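You operate a simulated robot arm through the tools that you are given. There is no shell and no other tool. Be economical: measure what you need, move in short steps, check, and stop when the job is done.

The job below is to be done with a simulated robot arm. You get a single attempt, and the scene is never put back.

TASK
Pack up the test rig: vent, wind the pump out, reset the pop lamp, zero its dials, bench lamp off.
Fine: leave the yellow vent lever open; the dials are the orange and the white one.

The check looks at the end state, three seconds after you hand in, the way a careful person would. Anything else that was tipped, shoved, dropped, spilled or broken makes it a failure.

THE ROBOT
A 7-joint arm with a two-finger parallel gripper on a trunk, on a base that drives. Base frame: it is fixed to the floor where the robot stands at the start and does not move with it; the origin is under the middle of the robot, x ahead of it, y to its left, z up; the surface under the hand at the start is at about z = 0.88. Units: m, degrees, N and s.
With the tool pointing down near the work surface it reaches from about 0.34 to 0.76 m from the robot's upright axis, wherever it stands. Its first joint turns from -115.0 to 115.0 degrees. Places, roughly: big dial [0.5, 0.1, 0.9]; orange dial [0.5, -0.3, 0.9]; orange slider [0.3, -0.9, 0.9]; orange switch [0.6, 0.6, 0.9]; pop lamp [0.5, -0.2, 0.9]; pump knob [0.3, 0, 1]; red nut [0.4, -0.6, 1]; reset button [0.3, -0.2, 0.9]; set knob [0.5, -0.1, 1]; white collar lever [0.3, -0.1, 0.9]; white dial [0.4, -0.4, 0.9]; white nut [0.4, -0.7, 1]; yellow collar lever [0.3, 0.2, 0.9]; yellow vent lever [0.5, 0, 0.9]. Payload 3.91 kg.
Tool frame: the origin (TCP) lies between the finger pads and is the grasp point; the fingertips stand 0.03 m ahead of it; z points along the fingers, y is the line along which they close. The gripper opens to 0.11 m. The fingers are 0.02 m wide and 0.01 m thick; the gripper's body (0.048 by 0.112 m) begins 0.055 m behind the TCP.
Orientation is that of the tool frame in the base frame, as a unit quaternion [w, x, y, z]. With the fingers straight down and closing along the base's y, the tool's x points along the base's -x, its y along +y and its z along -z.

THE INTERFACE
- The arm moves only by the tool send_rows. Its argument "moves" is a list of rows, each an object of numbers (a shift or turn left out is 0, a gripper value left out holds the last): "claw": the finger opening in m, from 0 to 0.11; "tx", "ty", "tz": the shift along the tool's x, y, z in m; "rx", "ry", "rz": the turn, a rotation vector about the tool's x, y, z in rad. In form: [{"claw": .., "tx": .., "ty": .., "tz": .., "rx": .., "ry": .., "rz": ..}, ...]. A call has 1 to 12 rows; each row shifts and turns the commanded pose from where the row before left it, along the tool's axes as they then stand. Each row takes 0.2 s and may step no farther than 0.05 m and 8.6 degrees from the row before; otherwise, or with a gripper value out of range, the whole call is refused. A pose out of reach is approached as far as the arm can. The call stops where the force on the tool passes 40 N (or 10 N more than at its start, if that is more) or the arm is blocked; 0.2 s more then pass. Each finger travels about 0.108 m/s and halts on what it meets, pressing with about 44 N; the grip force reading is that of the motor and also rises with nothing between the fingers. The clock runs only during rows and for 0.2 s after the last one: add rows that do not move to give the fingers time. It gives the time, the measured TCP pose, the force on the tool (base axes), the opening and the grip force at its end, in the units of the frame above (readings bear some noise), with the torque about the TCP (base axes, N m) and any sound that the robot's microphone picked up, and new pictures: "pictures" is both (left out), scene, wrist or none.
- Cameras (640 x 400 px; columns grow to the right, rows downward): "scene" is now at [0.0227, 0.1327, 1.5439]; the picture's right is [-0.23, -0.97, 0.00], its down [-0.63, 0.15, -0.76] and it looks along [0.74, -0.17, -0.65] (base axes); focal length 250 px, centre (320, 200). "wrist" rides on the gripper at [0.072, 0.017, -0.103] in the tool frame; the picture's right is [-0.23, 0.97, 0.00], its down [-0.76, -0.18, -0.62] and it looks along [-0.61, -0.14, 0.78] (tool axes); focal length 222 px, centre (320, 200). There is no depth. A picture from a camera that has moved, and an enlarged one, comes with that camera's place and axes in the base frame and with its lens.
- lift_body(by): slides the trunk up (or, below 0, down) by that many m; the arm and the scene camera ride with it, the base frame stays. It gives what a move gives, with no picture.
- drive_base(legs): drives the robot by 1 to 6 legs, each [ahead, turn to the left] in m and degrees, along the robot's own axes; the way and the turn of a leg run together, so that a leg with both is an arc; at most 1.5 m and 180 degrees a leg. The arm and the cameras ride along, it lands a little off, and it stops where it bumps. It gives what a move gives, and a new picture of the scene camera.
- pan_tilt(pan, tilt): turns the head with the scene camera to pan (to the left, within 155 degrees either way) and tilt (down, from -29 to 69), counted from straight ahead of the robot. It gives what a move gives, and a new picture of the scene camera.
- enlarge(camera, box): a new picture of the part [left, top, right, bottom] of that camera's present view, enlarged. The clock stands still meanwhile.
- job_done(): hands the job in; it is judged then, once.

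Go step by step. Nothing tells you exact positions but the pictures and the camera data: compare them with the known pose of the tool, close in by small moves and look again before you grip or let go. The budget is 120 turns and 260 pictures, counting those below and the enlarged ones. Unless the task says otherwise, let go and move clear before handing in, and close with one line.

The tools are called after "Emit:" by a JSON object that holds its "method" and its "body". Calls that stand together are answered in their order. send_rows: Moves the arm, as the interface text tells. Its arguments: {"type":"object","properties":{"moves":{"type":"array","items":{"type":"object","properties":{"claw":{"type":"number"},"tx":{"type":"number"},"ty":{"type":"number"},"tz":{"type":"number"},"rx":{"type":"number"},"ry":{"type":"number"},"rz":{"type":"number"}}}},"pictures":{"type":"string","enum":["both","scene","wrist","none"]}},"required":["moves"]} The other tools are called the same way: lift_body (by) slides the trunk up or down; drive_base (legs) drives the base; pan_tilt (pan, tilt) turns the head that bears the scene camera; enlarge (camera, box) takes an enlarged picture of a part of a camera's view; job_done () hands the job in.

At the start:

```text
t: 0.0
position: [0.4595, 0.1066, 1.3293]
tcp_rot: [0.0, 0.003, 1.0, 0.0]
wrist_force: [1.0, 0.1, 0.4]
wrist_torque: [0.03, -0.01, 0.05]
grip_width: 0.11
finger_force: 0.0
trunk travel left (down, up): [-0.65, 0.34]
robot x, y, heading: [-0.0031, 0.0001, -0.3]
head pan, tilt: [-13.2, 40.4]
```

scene: 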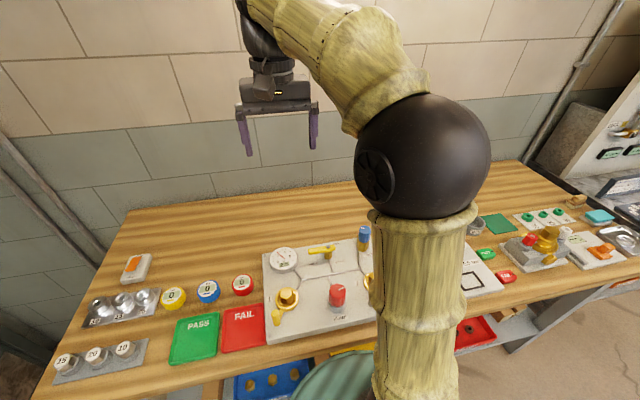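
wrist: 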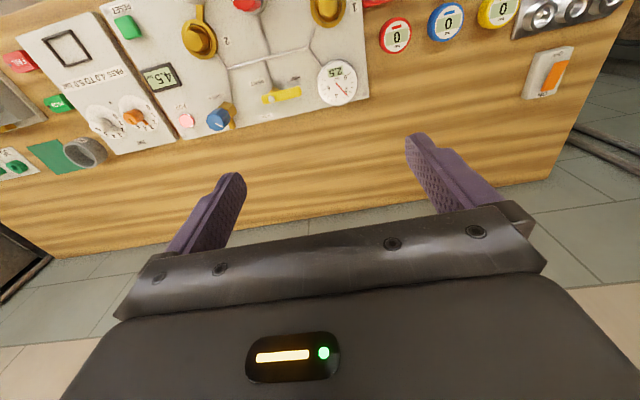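

I see the test rig in the wrist view (gauge, yellow vent lever, blue set knob, pink pop lamp, red pump knob, green reset). I'll look closer first.

Emit:
{"method": "enlarge", "body": {"camera": "wrist", "box": [100, 0, 380, 175]}}

Emit:
{"method": "enlarge", "body": {"camera": "wrist", "box": [0, 0, 200, 125]}}

Emit:
{"method": "enlarge", "body": {"camera": "scene", "box": [240, 220, 400, 350]}}

Emit:
{"method": "enlarge", "body": {"camera": "wrist", "box": [500, 20, 600, 120]}}

```text
2.29 times, centred on (240, 88) of wrist
camera zoom: at [0.3866, 0.1228, 1.4326], right [0.23, 0.97, 0.0], down [0.76, -0.18, 0.62], along [0.61, -0.15, -0.78], focal length 508 px, centre (503, 457)
```

zoom: 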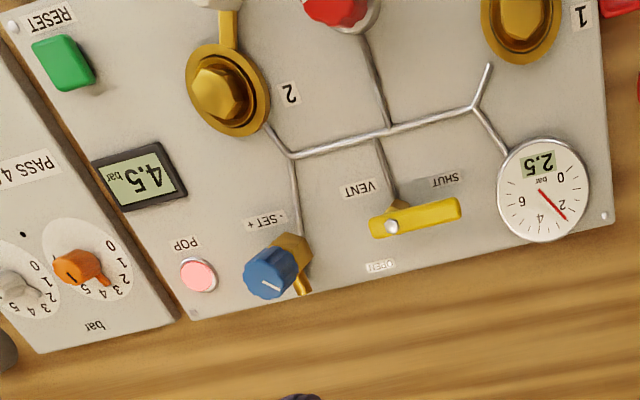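

```text
3.20 times, centred on (100, 62) of wrist
camera zoom: at [0.3866, 0.1228, 1.4326], right [0.23, 0.97, 0.0], down [0.76, -0.18, 0.62], along [0.61, -0.15, -0.78], focal length 711 px, centre (1024, 640)
```

zoom: 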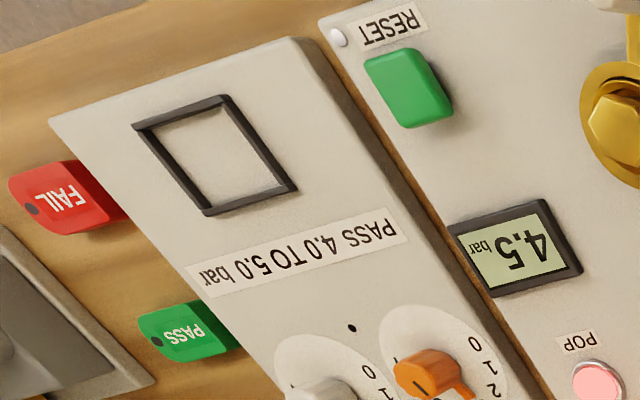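

```text
3.08 times, centred on (320, 285) of scene
camera zoom: at [0.0227, 0.1327, 1.5439], right [-0.23, -0.97, 0.0], down [-0.63, 0.15, -0.76], along [0.74, -0.17, -0.65], focal length 770 px, centre (320, -62)
```

zoom: 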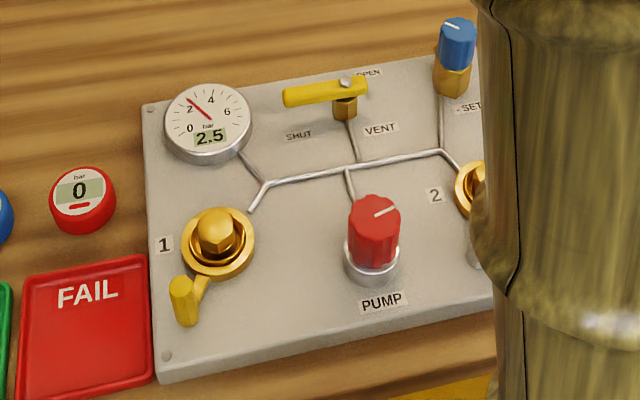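

```text
4.00 times, centred on (550, 70) of wrist
camera zoom: at [0.3866, 0.1228, 1.4326], right [0.23, 0.97, 0.0], down [0.76, -0.18, 0.62], along [0.61, -0.15, -0.78], focal length 888 px, centre (-600, 720)
```

zoom: 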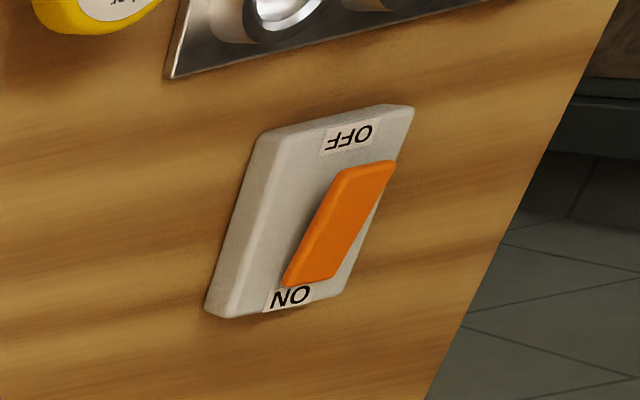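

The lever points at SHUT (toward +y) and must swing to OPEN (+x); the lamp switch is at ON, the near end being OFF. I'll lower the wrist for a closer look at the rig.

Emit:
{"method": "send_rows", "body": {"moves": [{"claw": 0, "tx": 0.015, "ty": -0.022, "tz": 0.04}, {"tx": 0.015, "ty": -0.022, "tz": 0.04}, {"tx": 0.015, "ty": -0.022, "tz": 0.04}, {"tx": 0.015, "ty": -0.022, "tz": 0.04}, {}, {}], "pictures": "both"}}

Emit:
{"method": "enlarge", "body": {"camera": "wrist", "box": [100, 0, 540, 275]}}

```text
t: 1.4
position: [0.3999, 0.0193, 1.1685]
tcp_rot: [0.0, 0.004, 1.0, 0.0]
wrist_force: [0.5, -0.2, -0.3]
wrist_torque: [0.01, -0.02, -0.02]
grip_width: 0.0
finger_force: 37.6
trunk travel left (down, up): [-0.65, 0.34]
robot x, y, heading: [-0.0028, -0.0006, 0.2]
head pan, tilt: [-13.2, 40.4]
camera scene: at [0.0224, 0.1327, 1.5439], right [-0.23, -0.97, 0.0], down [-0.63, 0.15, -0.76], along [0.74, -0.17, -0.65], focal length 250 px, centre (320, 200)
camera wrist: at [0.3261, 0.0362, 1.2719], right [0.23, 0.97, 0.0], down [0.76, -0.18, 0.62], along [0.61, -0.15, -0.78], focal length 222 px, centre (320, 200)
```

scene: 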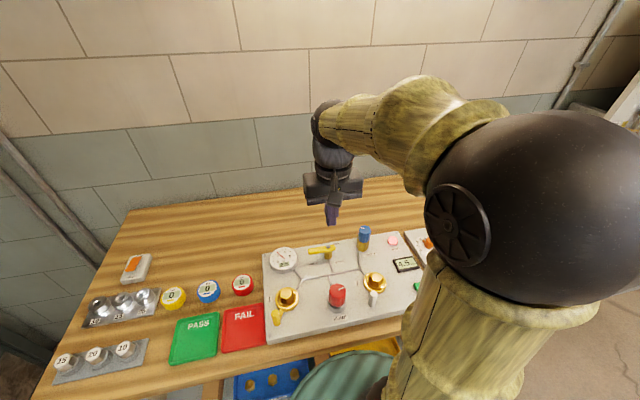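
wrist: 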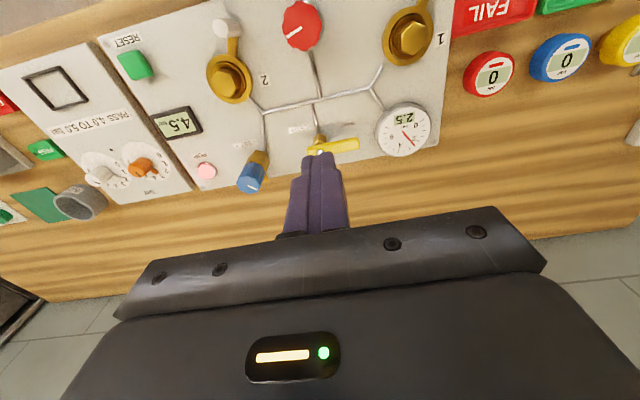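

```text
1.45 times, centred on (320, 138) of wrist
camera zoom: at [0.3261, 0.0362, 1.2719], right [0.23, 0.97, 0.0], down [0.76, -0.18, 0.62], along [0.61, -0.15, -0.78], focal length 323 px, centre (320, 291)
```

zoom: 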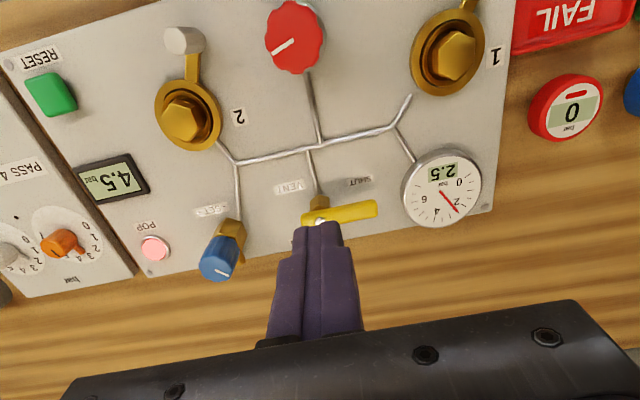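

Triangulated: lever pivot ≈ (0.482, -0.004), tip ≈ (0.480, 0.060), z ≈ 0.955. I'll lower the closed fingers on the near side of the lever.

Emit:
{"method": "send_rows", "body": {"moves": [{"tx": -0.022, "ty": 0.013}, {"tx": -0.022, "ty": 0.013, "tz": 0.04}, {"tz": 0.045}, {"tz": 0.045}, {"tz": 0.045}, {"tz": 0.025}, {}], "pictures": "wrist"}}

Emit:
{"method": "enlarge", "body": {"camera": "wrist", "box": [200, 60, 440, 210]}}

Emit:
{"method": "enlarge", "body": {"camera": "scene", "box": [240, 190, 440, 330]}}

```text
t: 3.0
position: [0.4418, 0.0435, 0.9688]
tcp_rot: [0.001, 0.004, 1.0, 0.0]
wrist_force: [0.2, -0.7, 0.2]
wrist_torque: [-0.02, 0.04, 0.01]
grip_width: 0.0
finger_force: 38.0
trunk travel left (down, up): [-0.65, 0.34]
robot x, y, heading: [0.0018, -0.0011, -0.3]
head pan, tilt: [-13.2, 40.4]
camera wrist: at [0.3698, 0.0607, 1.072], right [0.23, 0.97, 0.0], down [0.76, -0.18, 0.62], along [0.61, -0.15, -0.78], focal length 222 px, centre (320, 200)
```

wrist: 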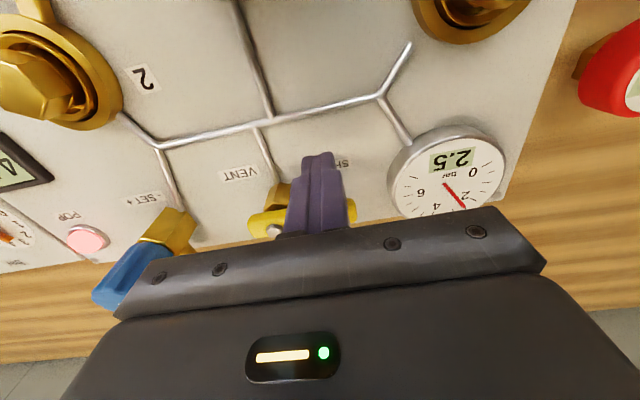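

```text
2.67 times, centred on (320, 135) of wrist
camera zoom: at [0.3698, 0.0607, 1.072], right [0.23, 0.97, 0.0], down [0.76, -0.18, 0.62], along [0.61, -0.15, -0.78], focal length 592 px, centre (320, 373)
```

zoom: 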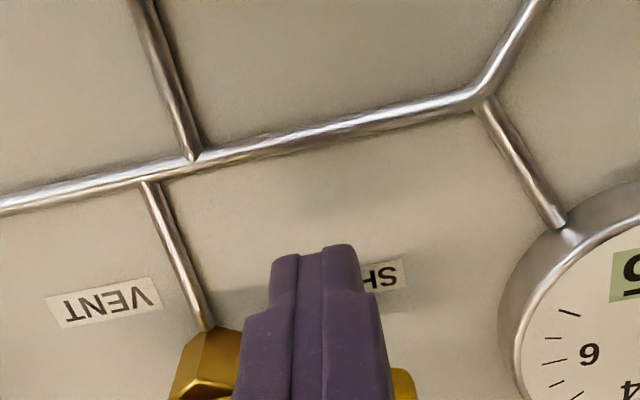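

```text
2.86 times, centred on (340, 260) of scene
camera zoom: at [0.0224, 0.1327, 1.5439], right [-0.23, -0.97, 0.0], down [-0.63, 0.15, -0.76], along [0.74, -0.17, -0.65], focal length 715 px, centre (263, 29)
```

zoom: 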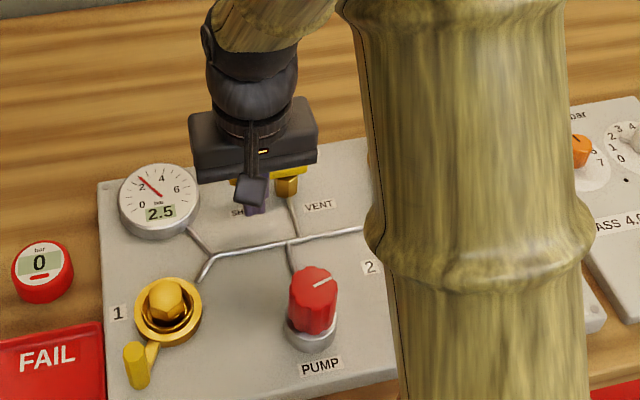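

The fingers stand on the near side of the lever, clear of everything. I'll sweep the lever along its arc to OPEN.

Emit:
{"method": "send_rows", "body": {"moves": [{"tx": -0.012}, {"tx": -0.012}, {"tx": -0.01, "ty": 0.002}, {"tx": -0.01}, {"tx": -0.01, "ty": -0.002}, {"tx": -0.009, "ty": -0.003}, {"tx": -0.008, "ty": -0.005}, {"tx": -0.007, "ty": -0.006}, {"tx": -0.006, "ty": -0.008}, {"tx": -0.004, "ty": -0.009}, {"tx": -0.001, "ty": -0.006}, {}], "pictures": "both"}}

Emit:
{"method": "enlarge", "body": {"camera": "scene", "box": [240, 190, 440, 330]}}

```text
t: 5.5
position: [0.5299, 0.0171, 0.9697]
tcp_rot: [-0.002, -0.001, 1.0, 0.005]
wrist_force: [-5.7, 13.9, 3.1]
wrist_torque: [0.19, 0.12, -0.18]
grip_width: 0.0
finger_force: 37.7
trunk travel left (down, up): [-0.65, 0.34]
robot x, y, heading: [-0.0026, -0.0003, 0.2]
head pan, tilt: [-13.2, 40.4]
stopped in row 12: the force on the tool passed its limit at 42 N (the readings are from after the stop); the commanded pose is now the measured one
camera scene: at [0.0208, 0.1337, 1.544], right [-0.23, -0.97, 0.0], down [-0.63, 0.15, -0.76], along [0.74, -0.17, -0.65], focal length 250 px, centre (320, 200)
camera wrist: at [0.4569, 0.0323, 1.073], right [0.22, 0.97, 0.01], down [0.77, -0.18, 0.62], along [0.6, -0.13, -0.79], focal length 222 px, centre (320, 200)
```

scene: 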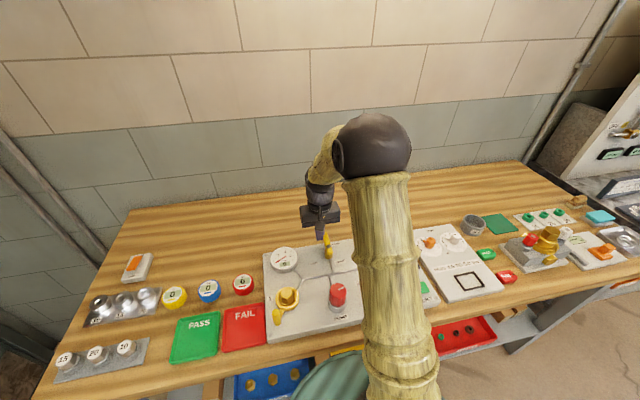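
wrist: 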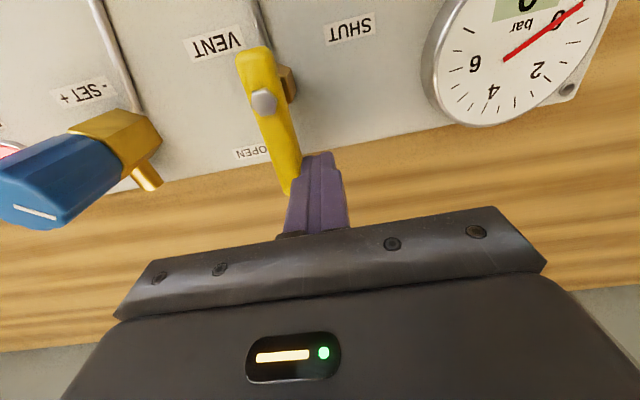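

```text
2.86 times, centred on (340, 260) of scene
camera zoom: at [0.0208, 0.1337, 1.544], right [-0.23, -0.97, 0.0], down [-0.63, 0.15, -0.76], along [0.74, -0.17, -0.65], focal length 715 px, centre (263, 29)
```

zoom: 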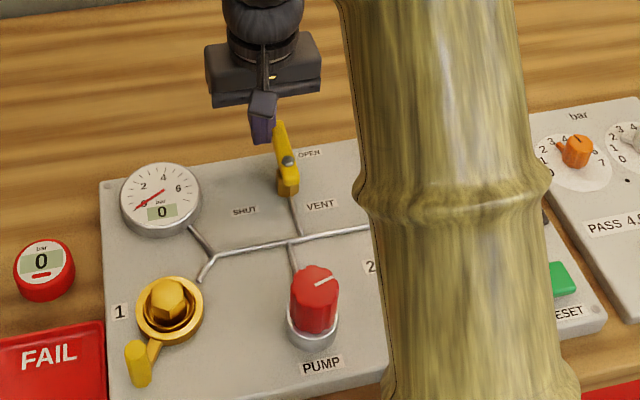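

The lever is at OPEN and the gauge reads 0. I'll lift clear and back the base off about 0.12 m so that the pump knob (≈ 0.327, 0.016) is in comfortable reach.

Emit:
{"method": "send_rows", "body": {"moves": [{"ty": 0.01}, {"tz": -0.04}, {"tz": -0.05}, {"tz": -0.05}, {"tx": 0.03, "tz": -0.03}, {"tx": 0.04}, {"tx": 0.04}], "pictures": "none"}}

Emit:
{"method": "drive_base", "body": {"legs": [[-0.13, 0]]}}

```text
t: 7.1
position: [0.4206, 0.0205, 1.1402]
tcp_rot: [-0.002, 0.001, 1.0, 0.004]
wrist_force: [0.4, -0.5, 0.0]
wrist_torque: [0.01, 0.01, -0.01]
grip_width: 0.0
finger_force: 37.5
trunk travel left (down, up): [-0.65, 0.34]
robot x, y, heading: [0.0002, -0.0058, 0.1]
head pan, tilt: [-13.2, 40.4]
```

```text
t: 8.5
position: [0.2903, 0.018, 1.1403]
tcp_rot: [-0.003, 0.002, 1.0, 0.003]
wrist_force: [0.6, 0.4, -0.1]
wrist_torque: [0.0, -0.02, -0.01]
grip_width: 0.0002
finger_force: 38.4
trunk travel left (down, up): [-0.65, 0.34]
robot x, y, heading: [-0.1308, 0.0012, 0.1]
head pan, tilt: [-13.2, 40.4]
camera scene: at [-0.1087, 0.1324, 1.5439], right [-0.23, -0.97, 0.0], down [-0.63, 0.15, -0.76], along [0.74, -0.17, -0.65], focal length 250 px, centre (320, 200)
```

scene: 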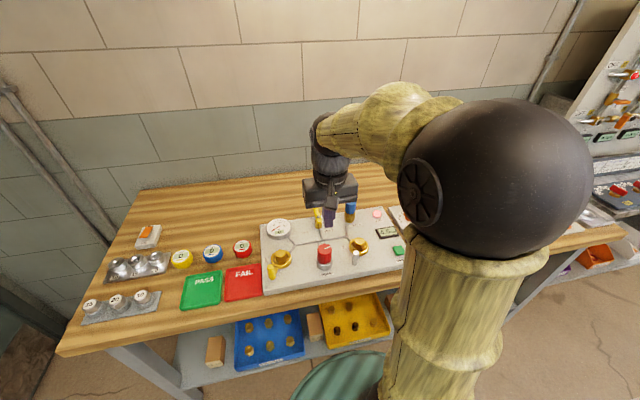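

The base is back at x ≈ -0.13. I'll look at the pump knob with the wrist camera.

Emit:
{"method": "send_rows", "body": {"moves": [{"claw": 0.08, "tx": 0.01}, {}, {}], "pictures": "wrist"}}

Emit:
{"method": "enlarge", "body": {"camera": "wrist", "box": [180, 0, 460, 175]}}

Emit:
{"method": "enlarge", "body": {"camera": "scene", "box": [260, 210, 420, 310]}}

```text
t: 9.3
position: [0.2813, 0.0191, 1.1395]
tcp_rot: [-0.003, 0.002, 1.0, 0.004]
wrist_force: [0.6, 0.4, 0.2]
wrist_torque: [-0.07, -0.01, -0.01]
grip_width: 0.0798
finger_force: 0.0
trunk travel left (down, up): [-0.65, 0.34]
robot x, y, heading: [-0.1312, 0.0, 0.1]
head pan, tilt: [-13.2, 40.4]
camera wrist: at [0.2089, 0.0347, 1.2431], right [0.23, 0.97, 0.01], down [0.76, -0.18, 0.62], along [0.6, -0.14, -0.79], focal length 222 px, centre (320, 200)
```

wrist: 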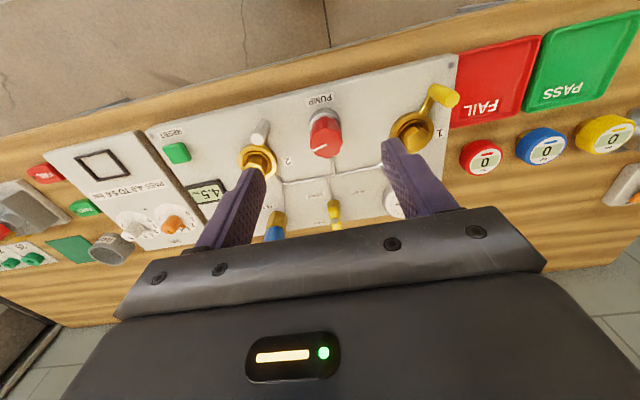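

```text
2.29 times, centred on (320, 88) of wrist
camera zoom: at [0.2089, 0.0347, 1.2431], right [0.23, 0.97, 0.01], down [0.76, -0.18, 0.62], along [0.6, -0.14, -0.79], focal length 508 px, centre (320, 457)
```

zoom: 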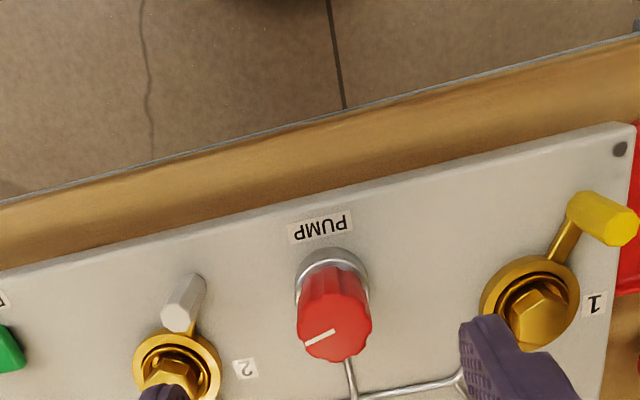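

```text
4.00 times, centred on (340, 260) of scene
camera zoom: at [-0.1076, 0.1325, 1.5439], right [-0.23, -0.97, 0.0], down [-0.63, 0.15, -0.76], along [0.74, -0.17, -0.65], focal length 1001 px, centre (240, -40)
```

zoom: 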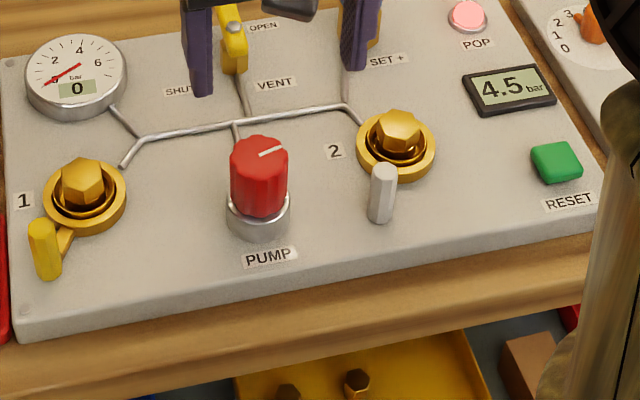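

Knob top ≈ (0.3245, 0.018, 0.987), about 4 cm wide. I'll go above it, pre-turn the hand clockwise, and check before descending.

Emit:
{"method": "send_rows", "body": {"moves": [{"tx": -0.043}, {"tz": 0.01, "rz": 0.14}, {"tz": 0.01, "rz": 0.14}, {"tz": 0.01, "rz": 0.14}, {"tz": 0.01, "rz": 0.14}, {"tz": 0.01, "rz": 0.14}, {"tz": 0.01, "rz": 0.14}, {"tz": 0.01, "rz": 0.14}, {"tz": 0.01, "rz": 0.14}, {"tz": 0.01, "rz": 0.14}, {"tz": 0.01, "rz": 0.14}, {}], "pictures": "both"}}

Emit:
{"method": "enlarge", "body": {"camera": "scene", "box": [260, 210, 420, 310]}}

```text
t: 11.9
position: [0.3241, 0.019, 1.0399]
tcp_rot: [-0.004, 0.646, 0.763, 0.002]
wrist_force: [-0.3, 0.5, -0.3]
wrist_torque: [-0.01, -0.02, 0.02]
grip_width: 0.0799
finger_force: 0.1
trunk travel left (down, up): [-0.65, 0.34]
robot x, y, heading: [-0.1319, 0.0027, -0.2]
head pan, tilt: [-13.2, 40.4]
camera scene: at [-0.1076, 0.1324, 1.5439], right [-0.23, -0.97, 0.0], down [-0.63, 0.15, -0.76], along [0.74, -0.17, -0.65], focal length 250 px, centre (320, 200)
camera wrist: at [0.3291, 0.092, 1.143], right [1.0, -0.06, -0.01], down [-0.05, -0.79, 0.62], along [-0.04, -0.62, -0.79], focal length 222 px, centre (320, 200)
```

scene: 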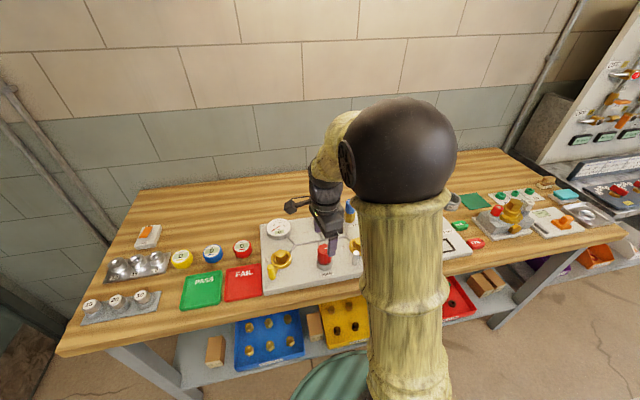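
wrist: 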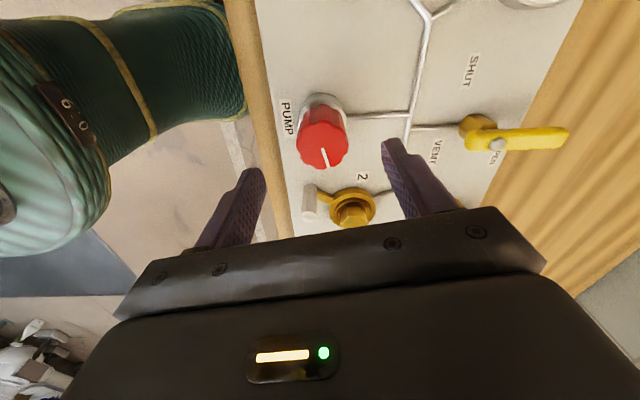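

```text
4.00 times, centred on (340, 260) of scene
camera zoom: at [-0.1076, 0.1324, 1.5439], right [-0.23, -0.97, 0.0], down [-0.63, 0.15, -0.76], along [0.74, -0.17, -0.65], focal length 1001 px, centre (240, -40)
```

zoom: 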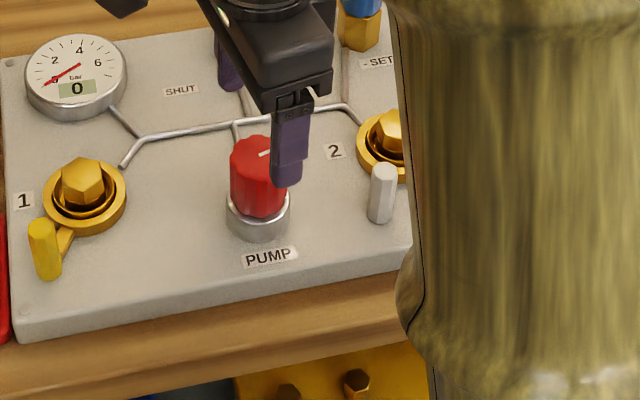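

Position confirmed from the second view. I'll descend around the knob and grip.

Emit:
{"method": "send_rows", "body": {"moves": [{"tz": 0.02}, {"tz": 0.02}, {"tz": 0.02}, {}, {"claw": 0.03}, {}, {}], "pictures": "wrist"}}

Emit:
{"method": "enlarge", "body": {"camera": "scene", "box": [260, 210, 420, 310]}}

```text
t: 13.5
position: [0.3246, 0.0184, 0.9791]
tcp_rot: [-0.004, 0.646, 0.764, 0.001]
wrist_force: [10.3, 1.1, -0.1]
wrist_torque: [0.18, -1.06, 0.02]
grip_width: 0.0416
finger_force: 44.9
trunk travel left (down, up): [-0.65, 0.34]
robot x, y, heading: [-0.1261, -0.0001, 0.2]
head pan, tilt: [-13.2, 40.4]
camera wrist: at [0.3297, 0.0925, 1.0817], right [1.0, -0.06, 0.0], down [-0.05, -0.79, 0.62], along [-0.04, -0.62, -0.79], focal length 222 px, centre (320, 200)
```

wrist: 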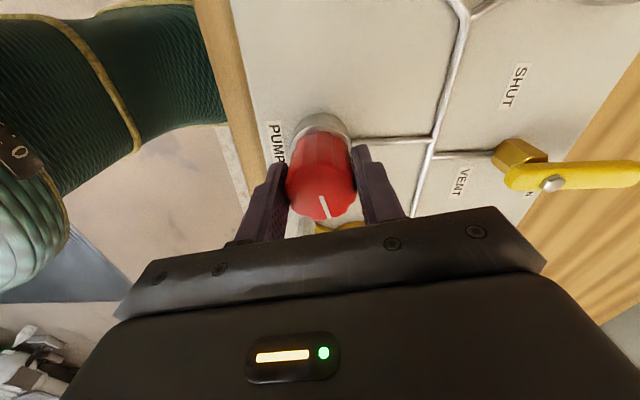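

```text
4.00 times, centred on (340, 260) of scene
camera zoom: at [-0.1061, 0.1327, 1.5438], right [-0.23, -0.97, 0.0], down [-0.63, 0.15, -0.76], along [0.74, -0.17, -0.65], focal length 1001 px, centre (240, -40)
```

zoom: 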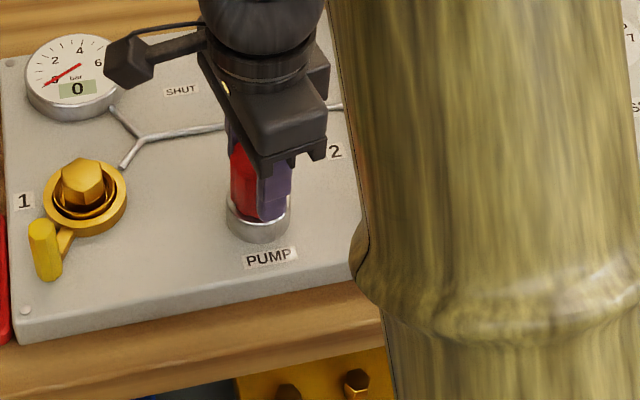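

Gripped. I'll turn counter-clockwise a little and watch the torque and height.

Emit:
{"method": "send_rows", "body": {"moves": [{"rz": -0.12}, {"rz": -0.12}, {"rz": -0.12}, {"rz": -0.12}, {"rz": -0.12}, {}], "pictures": "wrist"}}

Emit:
{"method": "enlarge", "body": {"camera": "scene", "box": [260, 210, 420, 310]}}

```text
t: 14.9
position: [0.3244, 0.0195, 0.9792]
tcp_rot: [-0.005, 0.39, 0.921, 0.002]
wrist_force: [5.6, -6.5, -14.2]
wrist_torque: [-0.73, -0.59, -0.04]
grip_width: 0.0417
finger_force: 45.0
trunk travel left (down, up): [-0.65, 0.34]
robot x, y, heading: [-0.1323, 0.0008, -0.1]
head pan, tilt: [-13.2, 40.4]
camera wrist: at [0.2864, 0.0815, 1.0821], right [0.86, 0.51, 0.0], down [0.41, -0.68, 0.61], along [0.31, -0.53, -0.79], focal length 222 px, centre (320, 200)
```

wrist: 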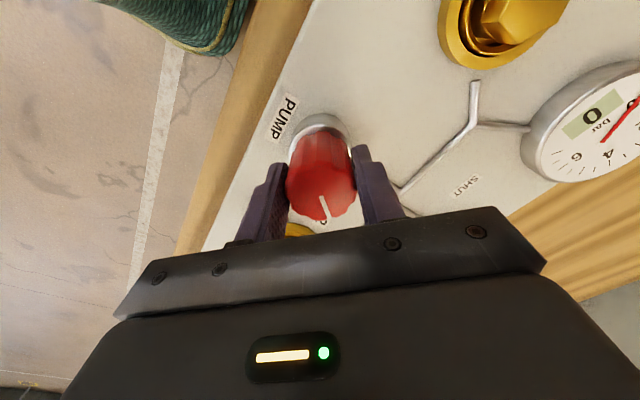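

```text
4.00 times, centred on (340, 260) of scene
camera zoom: at [-0.1057, 0.1317, 1.5438], right [-0.23, -0.97, 0.0], down [-0.63, 0.15, -0.76], along [0.74, -0.17, -0.65], focal length 1001 px, centre (240, -40)
```

zoom: 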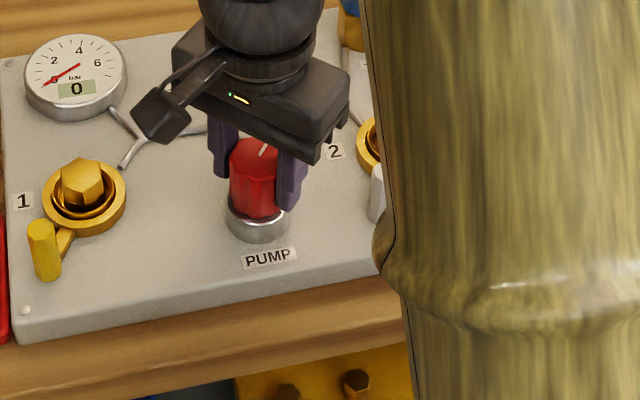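

The knob turns with the hand, but there is a slight downward pull; I'll turn a bit more and watch whether it rises or sinks.

Emit:
{"method": "send_rows", "body": {"moves": [{"rz": -0.14}, {"rz": -0.14}, {"rz": -0.14}, {"rz": -0.14}, {"rz": -0.14}, {"rz": -0.14}, {}], "pictures": "none"}}

Emit:
{"method": "enlarge", "body": {"camera": "scene", "box": [260, 210, 420, 310]}}

```text
t: 16.5
position: [0.3233, 0.0172, 0.9797]
tcp_rot: [-0.003, -0.019, 1.0, 0.005]
wrist_force: [-9.7, -20.2, -14.6]
wrist_torque: [-1.64, 1.04, -0.62]
grip_width: 0.0417
finger_force: 44.5
trunk travel left (down, up): [-0.65, 0.34]
robot x, y, heading: [-0.131, 0.0007, 0.0]
head pan, tilt: [-13.2, 40.4]
```

```text
4.00 times, centred on (340, 260) of scene
camera zoom: at [-0.1077, 0.1297, 1.5442], right [-0.23, -0.97, 0.0], down [-0.63, 0.15, -0.76], along [0.74, -0.17, -0.65], focal length 1001 px, centre (240, -40)
```

zoom: 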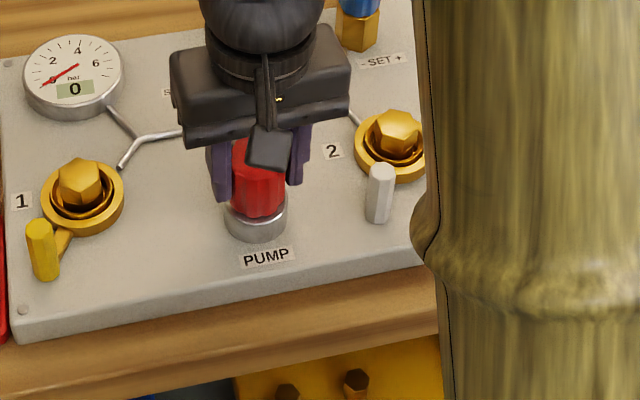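

Torque now resists about -z, which may be an end stop. I'll release and look at the mark and height.

Emit:
{"method": "send_rows", "body": {"moves": [{"claw": 0.08}, {}, {"tz": -0.03}, {"tz": -0.03}, {}], "pictures": "wrist"}}

Emit:
{"method": "enlarge", "body": {"camera": "wrist", "box": [240, 50, 400, 150]}}

Emit:
{"method": "enlarge", "body": {"camera": "scene", "box": [260, 210, 420, 310]}}

```text
t: 17.7
position: [0.324, 0.0201, 1.0389]
tcp_rot: [-0.003, -0.018, 1.0, 0.004]
wrist_force: [0.3, 0.0, -0.9]
wrist_torque: [-0.01, -0.01, 0.0]
grip_width: 0.0801
finger_force: 0.0
trunk travel left (down, up): [-0.65, 0.34]
robot x, y, heading: [-0.1309, -0.001, 0.1]
head pan, tilt: [-13.2, 40.4]
camera wrist: at [0.2515, 0.0339, 1.1434], right [0.19, 0.98, 0.01], down [0.77, -0.15, 0.62], along [0.61, -0.11, -0.79], focal length 222 px, centre (320, 200)
```

wrist: 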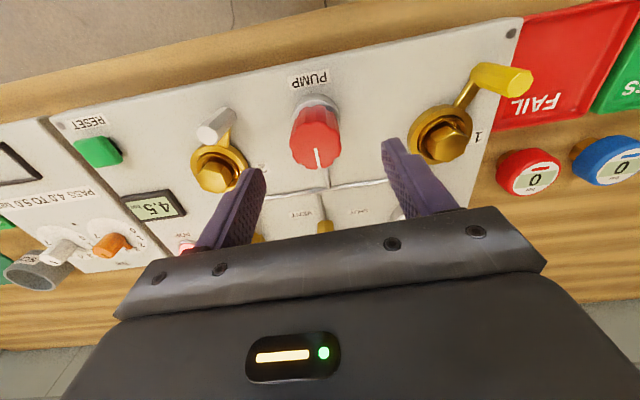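

```text
4.00 times, centred on (320, 100) of wrist
camera zoom: at [0.2515, 0.0339, 1.1434], right [0.19, 0.98, 0.01], down [0.77, -0.15, 0.62], along [0.61, -0.11, -0.79], focal length 888 px, centre (320, 600)
```

zoom: 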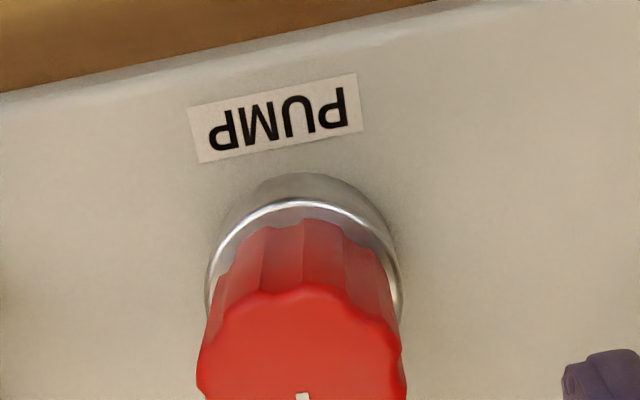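

```text
4.00 times, centred on (340, 260) of scene
camera zoom: at [-0.1074, 0.1325, 1.5439], right [-0.23, -0.97, 0.0], down [-0.63, 0.15, -0.76], along [0.74, -0.17, -0.65], focal length 1001 px, centre (240, -40)
```

zoom: 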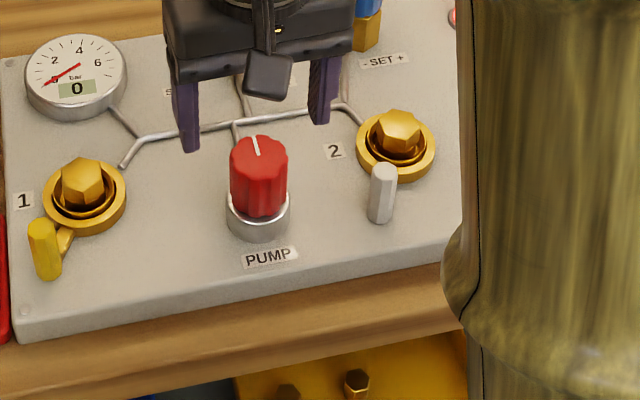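

The knob turned ~80° CCW without slip and without changing height. I'll wind back the hand and keep going CCW until it stops.

Emit:
{"method": "send_rows", "body": {"moves": [{"rz": 0.145}, {"rz": 0.145}, {"rz": 0.145}, {"rz": 0.145}, {"rz": 0.145}, {"rz": 0.145}, {"rz": 0.145}, {"rz": 0.145}, {"rz": 0.145}, {"rz": 0.145}, {"rz": 0.07}, {}], "pictures": "none"}}

Emit:
{"method": "send_rows", "body": {"moves": [{"tz": 0.03}, {"tz": 0.03}, {}, {"claw": 0.03}, {}, {}, {"rz": -0.14}, {"rz": -0.14}, {"rz": -0.14}, {"rz": -0.14}, {"rz": -0.14}, {"rz": -0.14}], "pictures": "none"}}

Emit:
{"method": "send_rows", "body": {"moves": [{"rz": -0.14}, {"rz": -0.14}, {"rz": -0.14}, {"rz": -0.14}, {"rz": -0.14}, {"rz": -0.14}, {"rz": -0.14}, {"rz": -0.14}], "pictures": "wrist"}}

```text
t: 20.3
position: [0.3253, 0.018, 1.039]
tcp_rot: [-0.005, 0.675, 0.738, 0.002]
wrist_force: [-0.1, -0.1, -0.2]
wrist_torque: [-0.01, 0.0, -0.01]
grip_width: 0.08
finger_force: 0.0
trunk travel left (down, up): [-0.65, 0.34]
robot x, y, heading: [-0.1276, -0.0003, 0.2]
head pan, tilt: [-13.2, 40.4]
```

```text
t: 22.9
position: [0.3226, 0.0195, 0.9792]
tcp_rot: [-0.005, 0.316, 0.949, 0.003]
wrist_force: [-2.9, -2.7, -1.2]
wrist_torque: [-0.03, 0.38, -0.79]
grip_width: 0.0414
finger_force: 44.8
trunk travel left (down, up): [-0.65, 0.34]
robot x, y, heading: [-0.1287, -0.0011, 0.2]
head pan, tilt: [-13.2, 40.4]
```

```text
t: 24.7
position: [0.3238, 0.0172, 0.9807]
tcp_rot: [0.0, -0.237, 0.972, 0.004]
wrist_force: [0.4, -20.7, -1.1]
wrist_torque: [-1.65, -0.47, -0.89]
grip_width: 0.0412
finger_force: 45.2
trunk travel left (down, up): [-0.65, 0.34]
robot x, y, heading: [-0.1308, -0.0014, 0.1]
head pan, tilt: [-13.2, 40.4]
camera wrist: at [0.2526, -0.0026, 1.0833], right [-0.25, 0.97, 0.01], down [0.76, 0.19, 0.62], along [0.6, 0.16, -0.78], focal length 222 px, centre (320, 200)
```

wrist: 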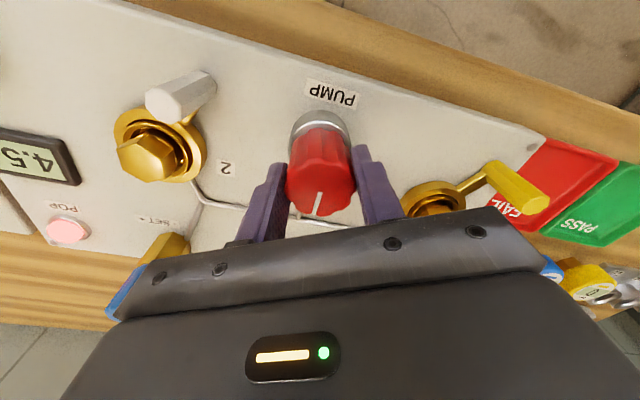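

The mark still points about +x despite ~110° of hand turn, so the knob is slipping against an end stop. I'll turn once more and compare the mark after release.

Emit:
{"method": "send_rows", "body": {"moves": [{"rz": -0.14}, {"rz": -0.14}, {"rz": -0.14}, {"rz": -0.14}, {"claw": 0.08}, {}, {"tz": -0.03}, {"tz": -0.03}, {}], "pictures": "wrist"}}

Emit:
{"method": "enlarge", "body": {"camera": "scene", "box": [260, 210, 420, 310]}}

```text
t: 26.7
position: [0.3244, 0.0195, 1.0395]
tcp_rot: [-0.001, -0.496, 0.868, 0.005]
wrist_force: [0.5, -0.1, -0.1]
wrist_torque: [0.01, 0.0, -0.01]
grip_width: 0.0801
finger_force: 0.0
trunk travel left (down, up): [-0.65, 0.34]
robot x, y, heading: [-0.1323, -0.0029, 0.1]
head pan, tilt: [-13.2, 40.4]
camera wrist: at [0.2729, -0.0345, 1.1422], right [-0.72, 0.69, 0.01], down [0.54, 0.56, 0.62], along [0.43, 0.46, -0.78], focal length 222 px, centre (320, 200)
```

wrist: 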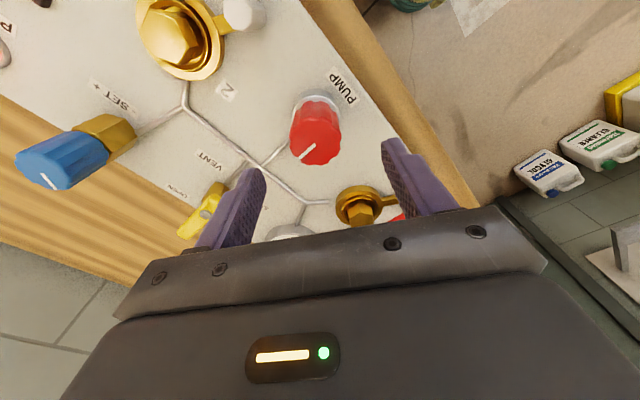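

```text
4.00 times, centred on (340, 260) of scene
camera zoom: at [-0.1074, 0.1323, 1.5439], right [-0.23, -0.97, 0.0], down [-0.63, 0.15, -0.76], along [0.74, -0.17, -0.65], focal length 1001 px, centre (240, -40)
```

zoom: 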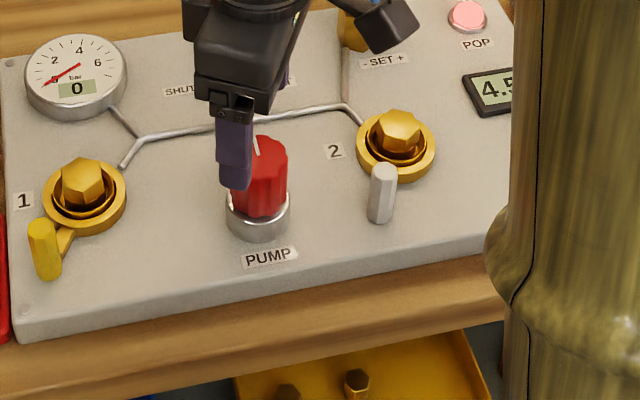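

The mark is unchanged, so the pump is against its CCW stop. Next is the green RESET at ≈ (0.313, -0.22): I'll square the hand, close the fingers and move above it.

Emit:
{"method": "send_rows", "body": {"moves": [{"claw": 0, "rz": 0.13, "tz": -0.03}, {"rz": 0.13}, {"rz": 0.13}, {"rz": 0.13}, {"rz": 0.13}, {"rz": 0.13}, {"rz": 0.13}, {"rz": 0.13}], "pictures": "none"}}

Emit:
{"method": "send_rows", "body": {"moves": [{"ty": -0.04, "tx": 0.01}, {"ty": -0.04, "tx": 0.01}, {"ty": -0.04}, {"ty": -0.04}, {"ty": -0.04}, {"ty": -0.03}, {}], "pictures": "both"}}

```text
t: 28.5
position: [0.3244, 0.0199, 1.0691]
tcp_rot: [-0.003, 0.003, 1.0, 0.003]
wrist_force: [-0.3, 0.4, 0.1]
wrist_torque: [-0.03, -0.01, 0.04]
grip_width: 0.0001
finger_force: 37.1
trunk travel left (down, up): [-0.65, 0.34]
robot x, y, heading: [-0.1311, -0.0006, 0.0]
head pan, tilt: [-13.2, 40.4]
```

```text
t: 30.1
position: [0.3016, -0.2103, 1.0709]
tcp_rot: [-0.003, 0.001, 1.0, 0.004]
wrist_force: [0.1, 0.7, 0.4]
wrist_torque: [0.01, -0.01, -0.04]
grip_width: 0.0
finger_force: 37.9
trunk travel left (down, up): [-0.65, 0.34]
robot x, y, heading: [-0.1309, -0.0, -0.3]
head pan, tilt: [-13.2, 40.4]
camera scene: at [-0.1075, 0.1324, 1.5439], right [-0.23, -0.97, 0.0], down [-0.63, 0.15, -0.76], along [0.74, -0.17, -0.65], focal length 250 px, centre (320, 200)
camera wrist: at [0.2305, -0.1951, 1.1744], right [0.23, 0.97, 0.01], down [0.76, -0.18, 0.62], along [0.6, -0.14, -0.79], focal length 222 px, centre (320, 200)
```

scene: 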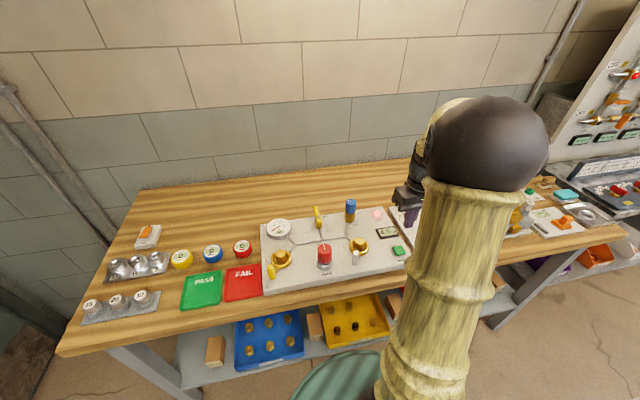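
wrist: 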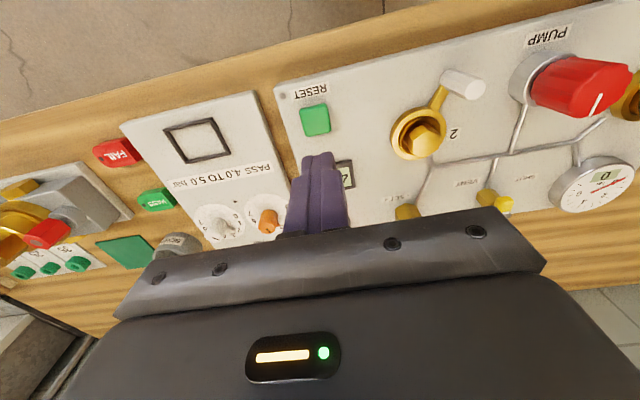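

Button centre ≈ (0.309, -0.218). I'll line up and press down in small steps.

Emit:
{"method": "send_rows", "body": {"moves": [{"tx": -0.008, "ty": -0.008, "tz": 0.03}, {"tz": 0.04}, {"tz": 0.012}, {"tz": 0.01}, {"tz": 0.006}, {}], "pictures": "both"}}

Emit:
{"method": "enlarge", "body": {"camera": "scene", "box": [340, 190, 440, 270]}}

```text
t: 31.5
position: [0.3096, -0.2179, 0.9699]
tcp_rot: [-0.003, 0.002, 1.0, 0.004]
wrist_force: [0.9, -0.5, 0.1]
wrist_torque: [0.03, 0.01, 0.06]
grip_width: 0.0
finger_force: 38.2
trunk travel left (down, up): [-0.65, 0.34]
robot x, y, heading: [-0.1316, -0.002, -0.2]
head pan, tilt: [-13.2, 40.4]
camera scene: at [-0.1075, 0.1323, 1.5439], right [-0.23, -0.97, 0.0], down [-0.63, 0.15, -0.76], along [0.74, -0.17, -0.65], focal length 250 px, centre (320, 200)
camera wrist: at [0.2384, -0.2019, 1.0735], right [0.23, 0.97, 0.01], down [0.76, -0.18, 0.62], along [0.6, -0.14, -0.79], focal length 222 px, centre (320, 200)
```

scene: 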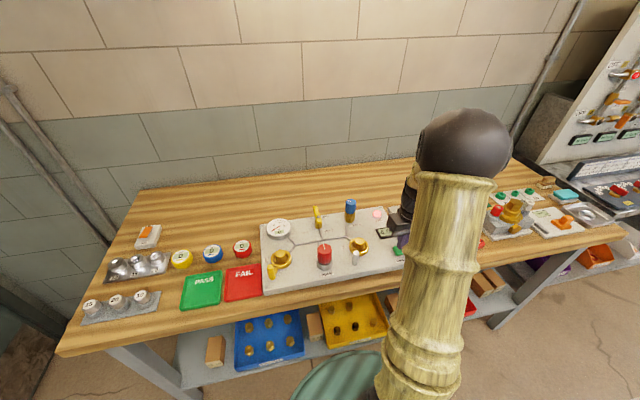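
wrist: 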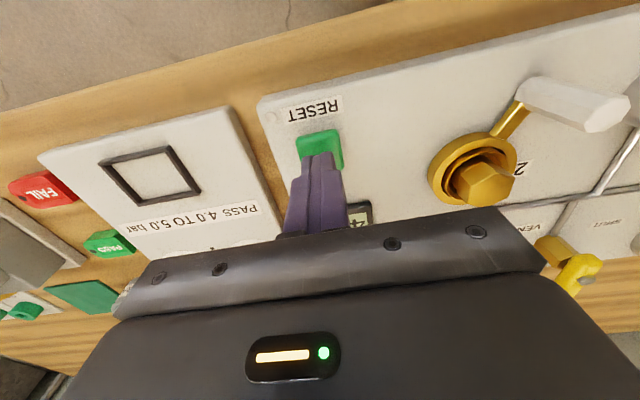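

```text
5.00 times, centred on (390, 230) of scene
camera zoom: at [-0.1075, 0.1323, 1.5439], right [-0.23, -0.97, 0.0], down [-0.63, 0.15, -0.76], along [0.74, -0.17, -0.65], focal length 1251 px, centre (-30, 50)
```

zoom: 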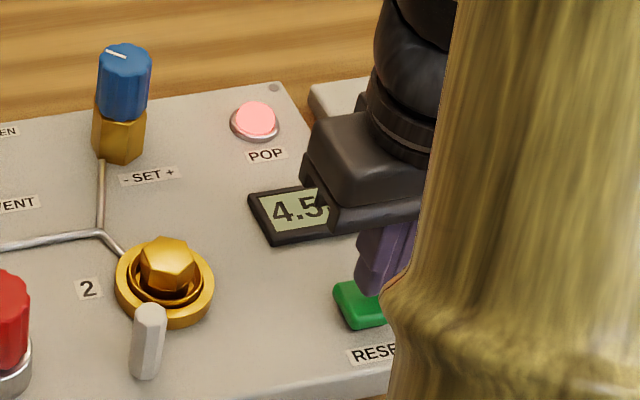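

Fingertips are over the button, still ~15–20 mm above it. I'll keep pressing down slowly.

Emit:
{"method": "send_rows", "body": {"moves": [{"tz": 0.006}, {"tz": 0.006}, {"tz": 0.004}, {"tz": 0.004}, {"tz": 0.003}, {"tz": 0.003}, {"tz": 0.003}, {"tz": 0.003}, {}], "pictures": "none"}}

Emit:
{"method": "enlarge", "body": {"camera": "scene", "box": [340, 190, 440, 270]}}

```text
t: 32.9
position: [0.3101, -0.2191, 0.9517]
tcp_rot: [0.002, 0.002, 1.0, 0.001]
wrist_force: [-8.8, 6.0, 28.8]
wrist_torque: [0.15, 0.38, -0.01]
grip_width: 0.0002
finger_force: 37.6
trunk travel left (down, up): [-0.65, 0.34]
robot x, y, heading: [-0.1244, 0.0016, 0.3]
head pan, tilt: [-13.2, 40.4]
heard: click
stopped in row 6: the force on the tool passed its limit at 44 N (the readings are from after the stop); the commanded pose is now the measured one
```

```text
5.00 times, centred on (390, 230) of scene
camera zoom: at [-0.1109, 0.1341, 1.544], right [-0.23, -0.97, 0.0], down [-0.63, 0.15, -0.76], along [0.74, -0.18, -0.65], focal length 1251 px, centre (-30, 50)
```

zoom: 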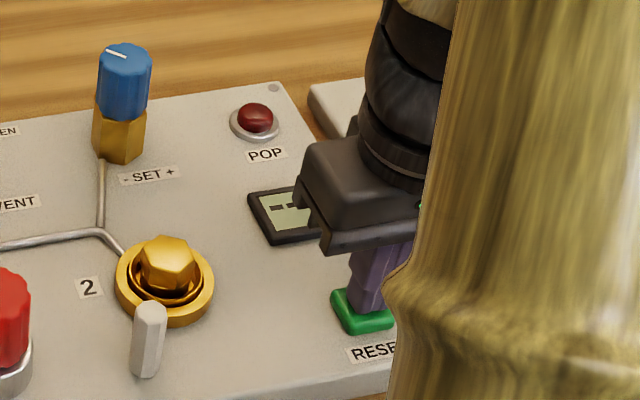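

Click heard, the pop lamp is out and the display cleared. I'll lift and go look at the orange and white dials.

Emit:
{"method": "send_rows", "body": {"moves": [{"tz": -0.03}, {"tz": -0.05}, {"tz": -0.05}, {"ty": -0.04, "tx": -0.02, "tz": -0.02}, {"ty": -0.04, "tx": -0.02}, {"ty": -0.04}, {}], "pictures": "wrist"}}

Emit:
{"method": "enlarge", "body": {"camera": "wrist", "box": [200, 60, 440, 210]}}

```text
t: 34.5
position: [0.3511, -0.3404, 1.0996]
tcp_rot: [0.0, 0.001, 1.0, 0.002]
wrist_force: [0.5, -0.9, 0.0]
wrist_torque: [0.01, -0.02, -0.02]
grip_width: 0.0
finger_force: 38.0
trunk travel left (down, up): [-0.65, 0.34]
robot x, y, heading: [-0.1284, 0.002, -0.2]
head pan, tilt: [-13.2, 40.4]
camera wrist: at [0.2779, -0.3235, 1.2016], right [0.23, 0.97, 0.0], down [0.76, -0.18, 0.62], along [0.61, -0.14, -0.78], focal length 222 px, centre (320, 200)
```

wrist: 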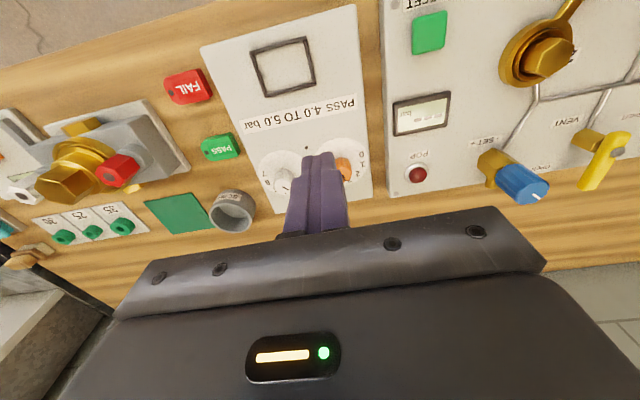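

```text
2.67 times, centred on (320, 135) of wrist
camera zoom: at [0.2779, -0.3235, 1.2016], right [0.23, 0.97, 0.0], down [0.76, -0.18, 0.62], along [0.61, -0.14, -0.78], focal length 592 px, centre (320, 373)
```

zoom: 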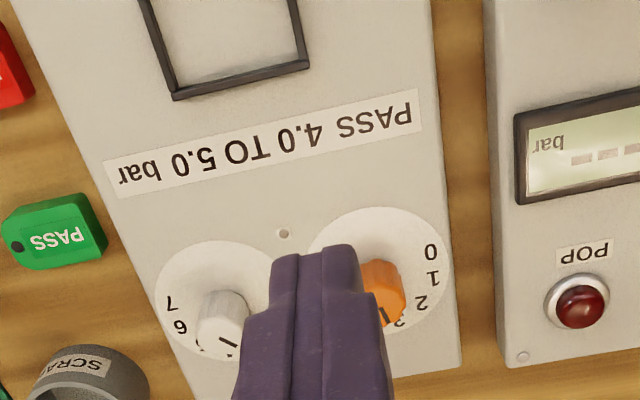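

The fingers block the dials; I'll open the gripper and step back for a clear view.

Emit:
{"method": "send_rows", "body": {"moves": [{"claw": 0.11, "tx": 0.03}, {"tx": 0.03}, {}, {}], "pictures": "wrist"}}

Emit:
{"method": "enlarge", "body": {"camera": "wrist", "box": [230, 90, 430, 215]}}

```text
t: 35.5
position: [0.291, -0.3387, 1.0988]
tcp_rot: [0.0, 0.002, 1.0, 0.001]
wrist_force: [-0.2, 0.2, 0.1]
wrist_torque: [0.01, -0.01, -0.03]
grip_width: 0.1102
finger_force: 0.1
trunk travel left (down, up): [-0.65, 0.34]
robot x, y, heading: [-0.1288, -0.0028, -0.0]
head pan, tilt: [-13.2, 40.4]
camera wrist: at [0.2185, -0.3221, 1.2017], right [0.23, 0.97, 0.0], down [0.76, -0.18, 0.62], along [0.61, -0.14, -0.78], focal length 222 px, centre (320, 200)
```

wrist: 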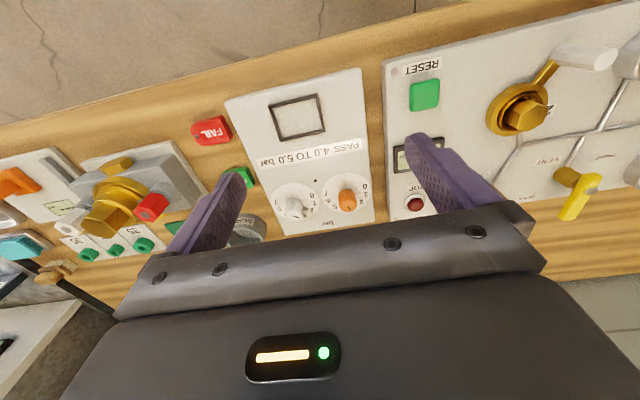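

```text
3.20 times, centred on (330, 152) of wrist
camera zoom: at [0.2185, -0.3221, 1.2017], right [0.23, 0.97, 0.0], down [0.76, -0.18, 0.62], along [0.61, -0.14, -0.78], focal length 711 px, centre (288, 352)
```

zoom: 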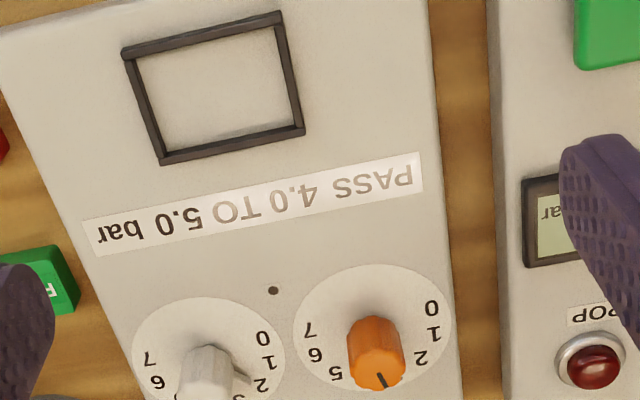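

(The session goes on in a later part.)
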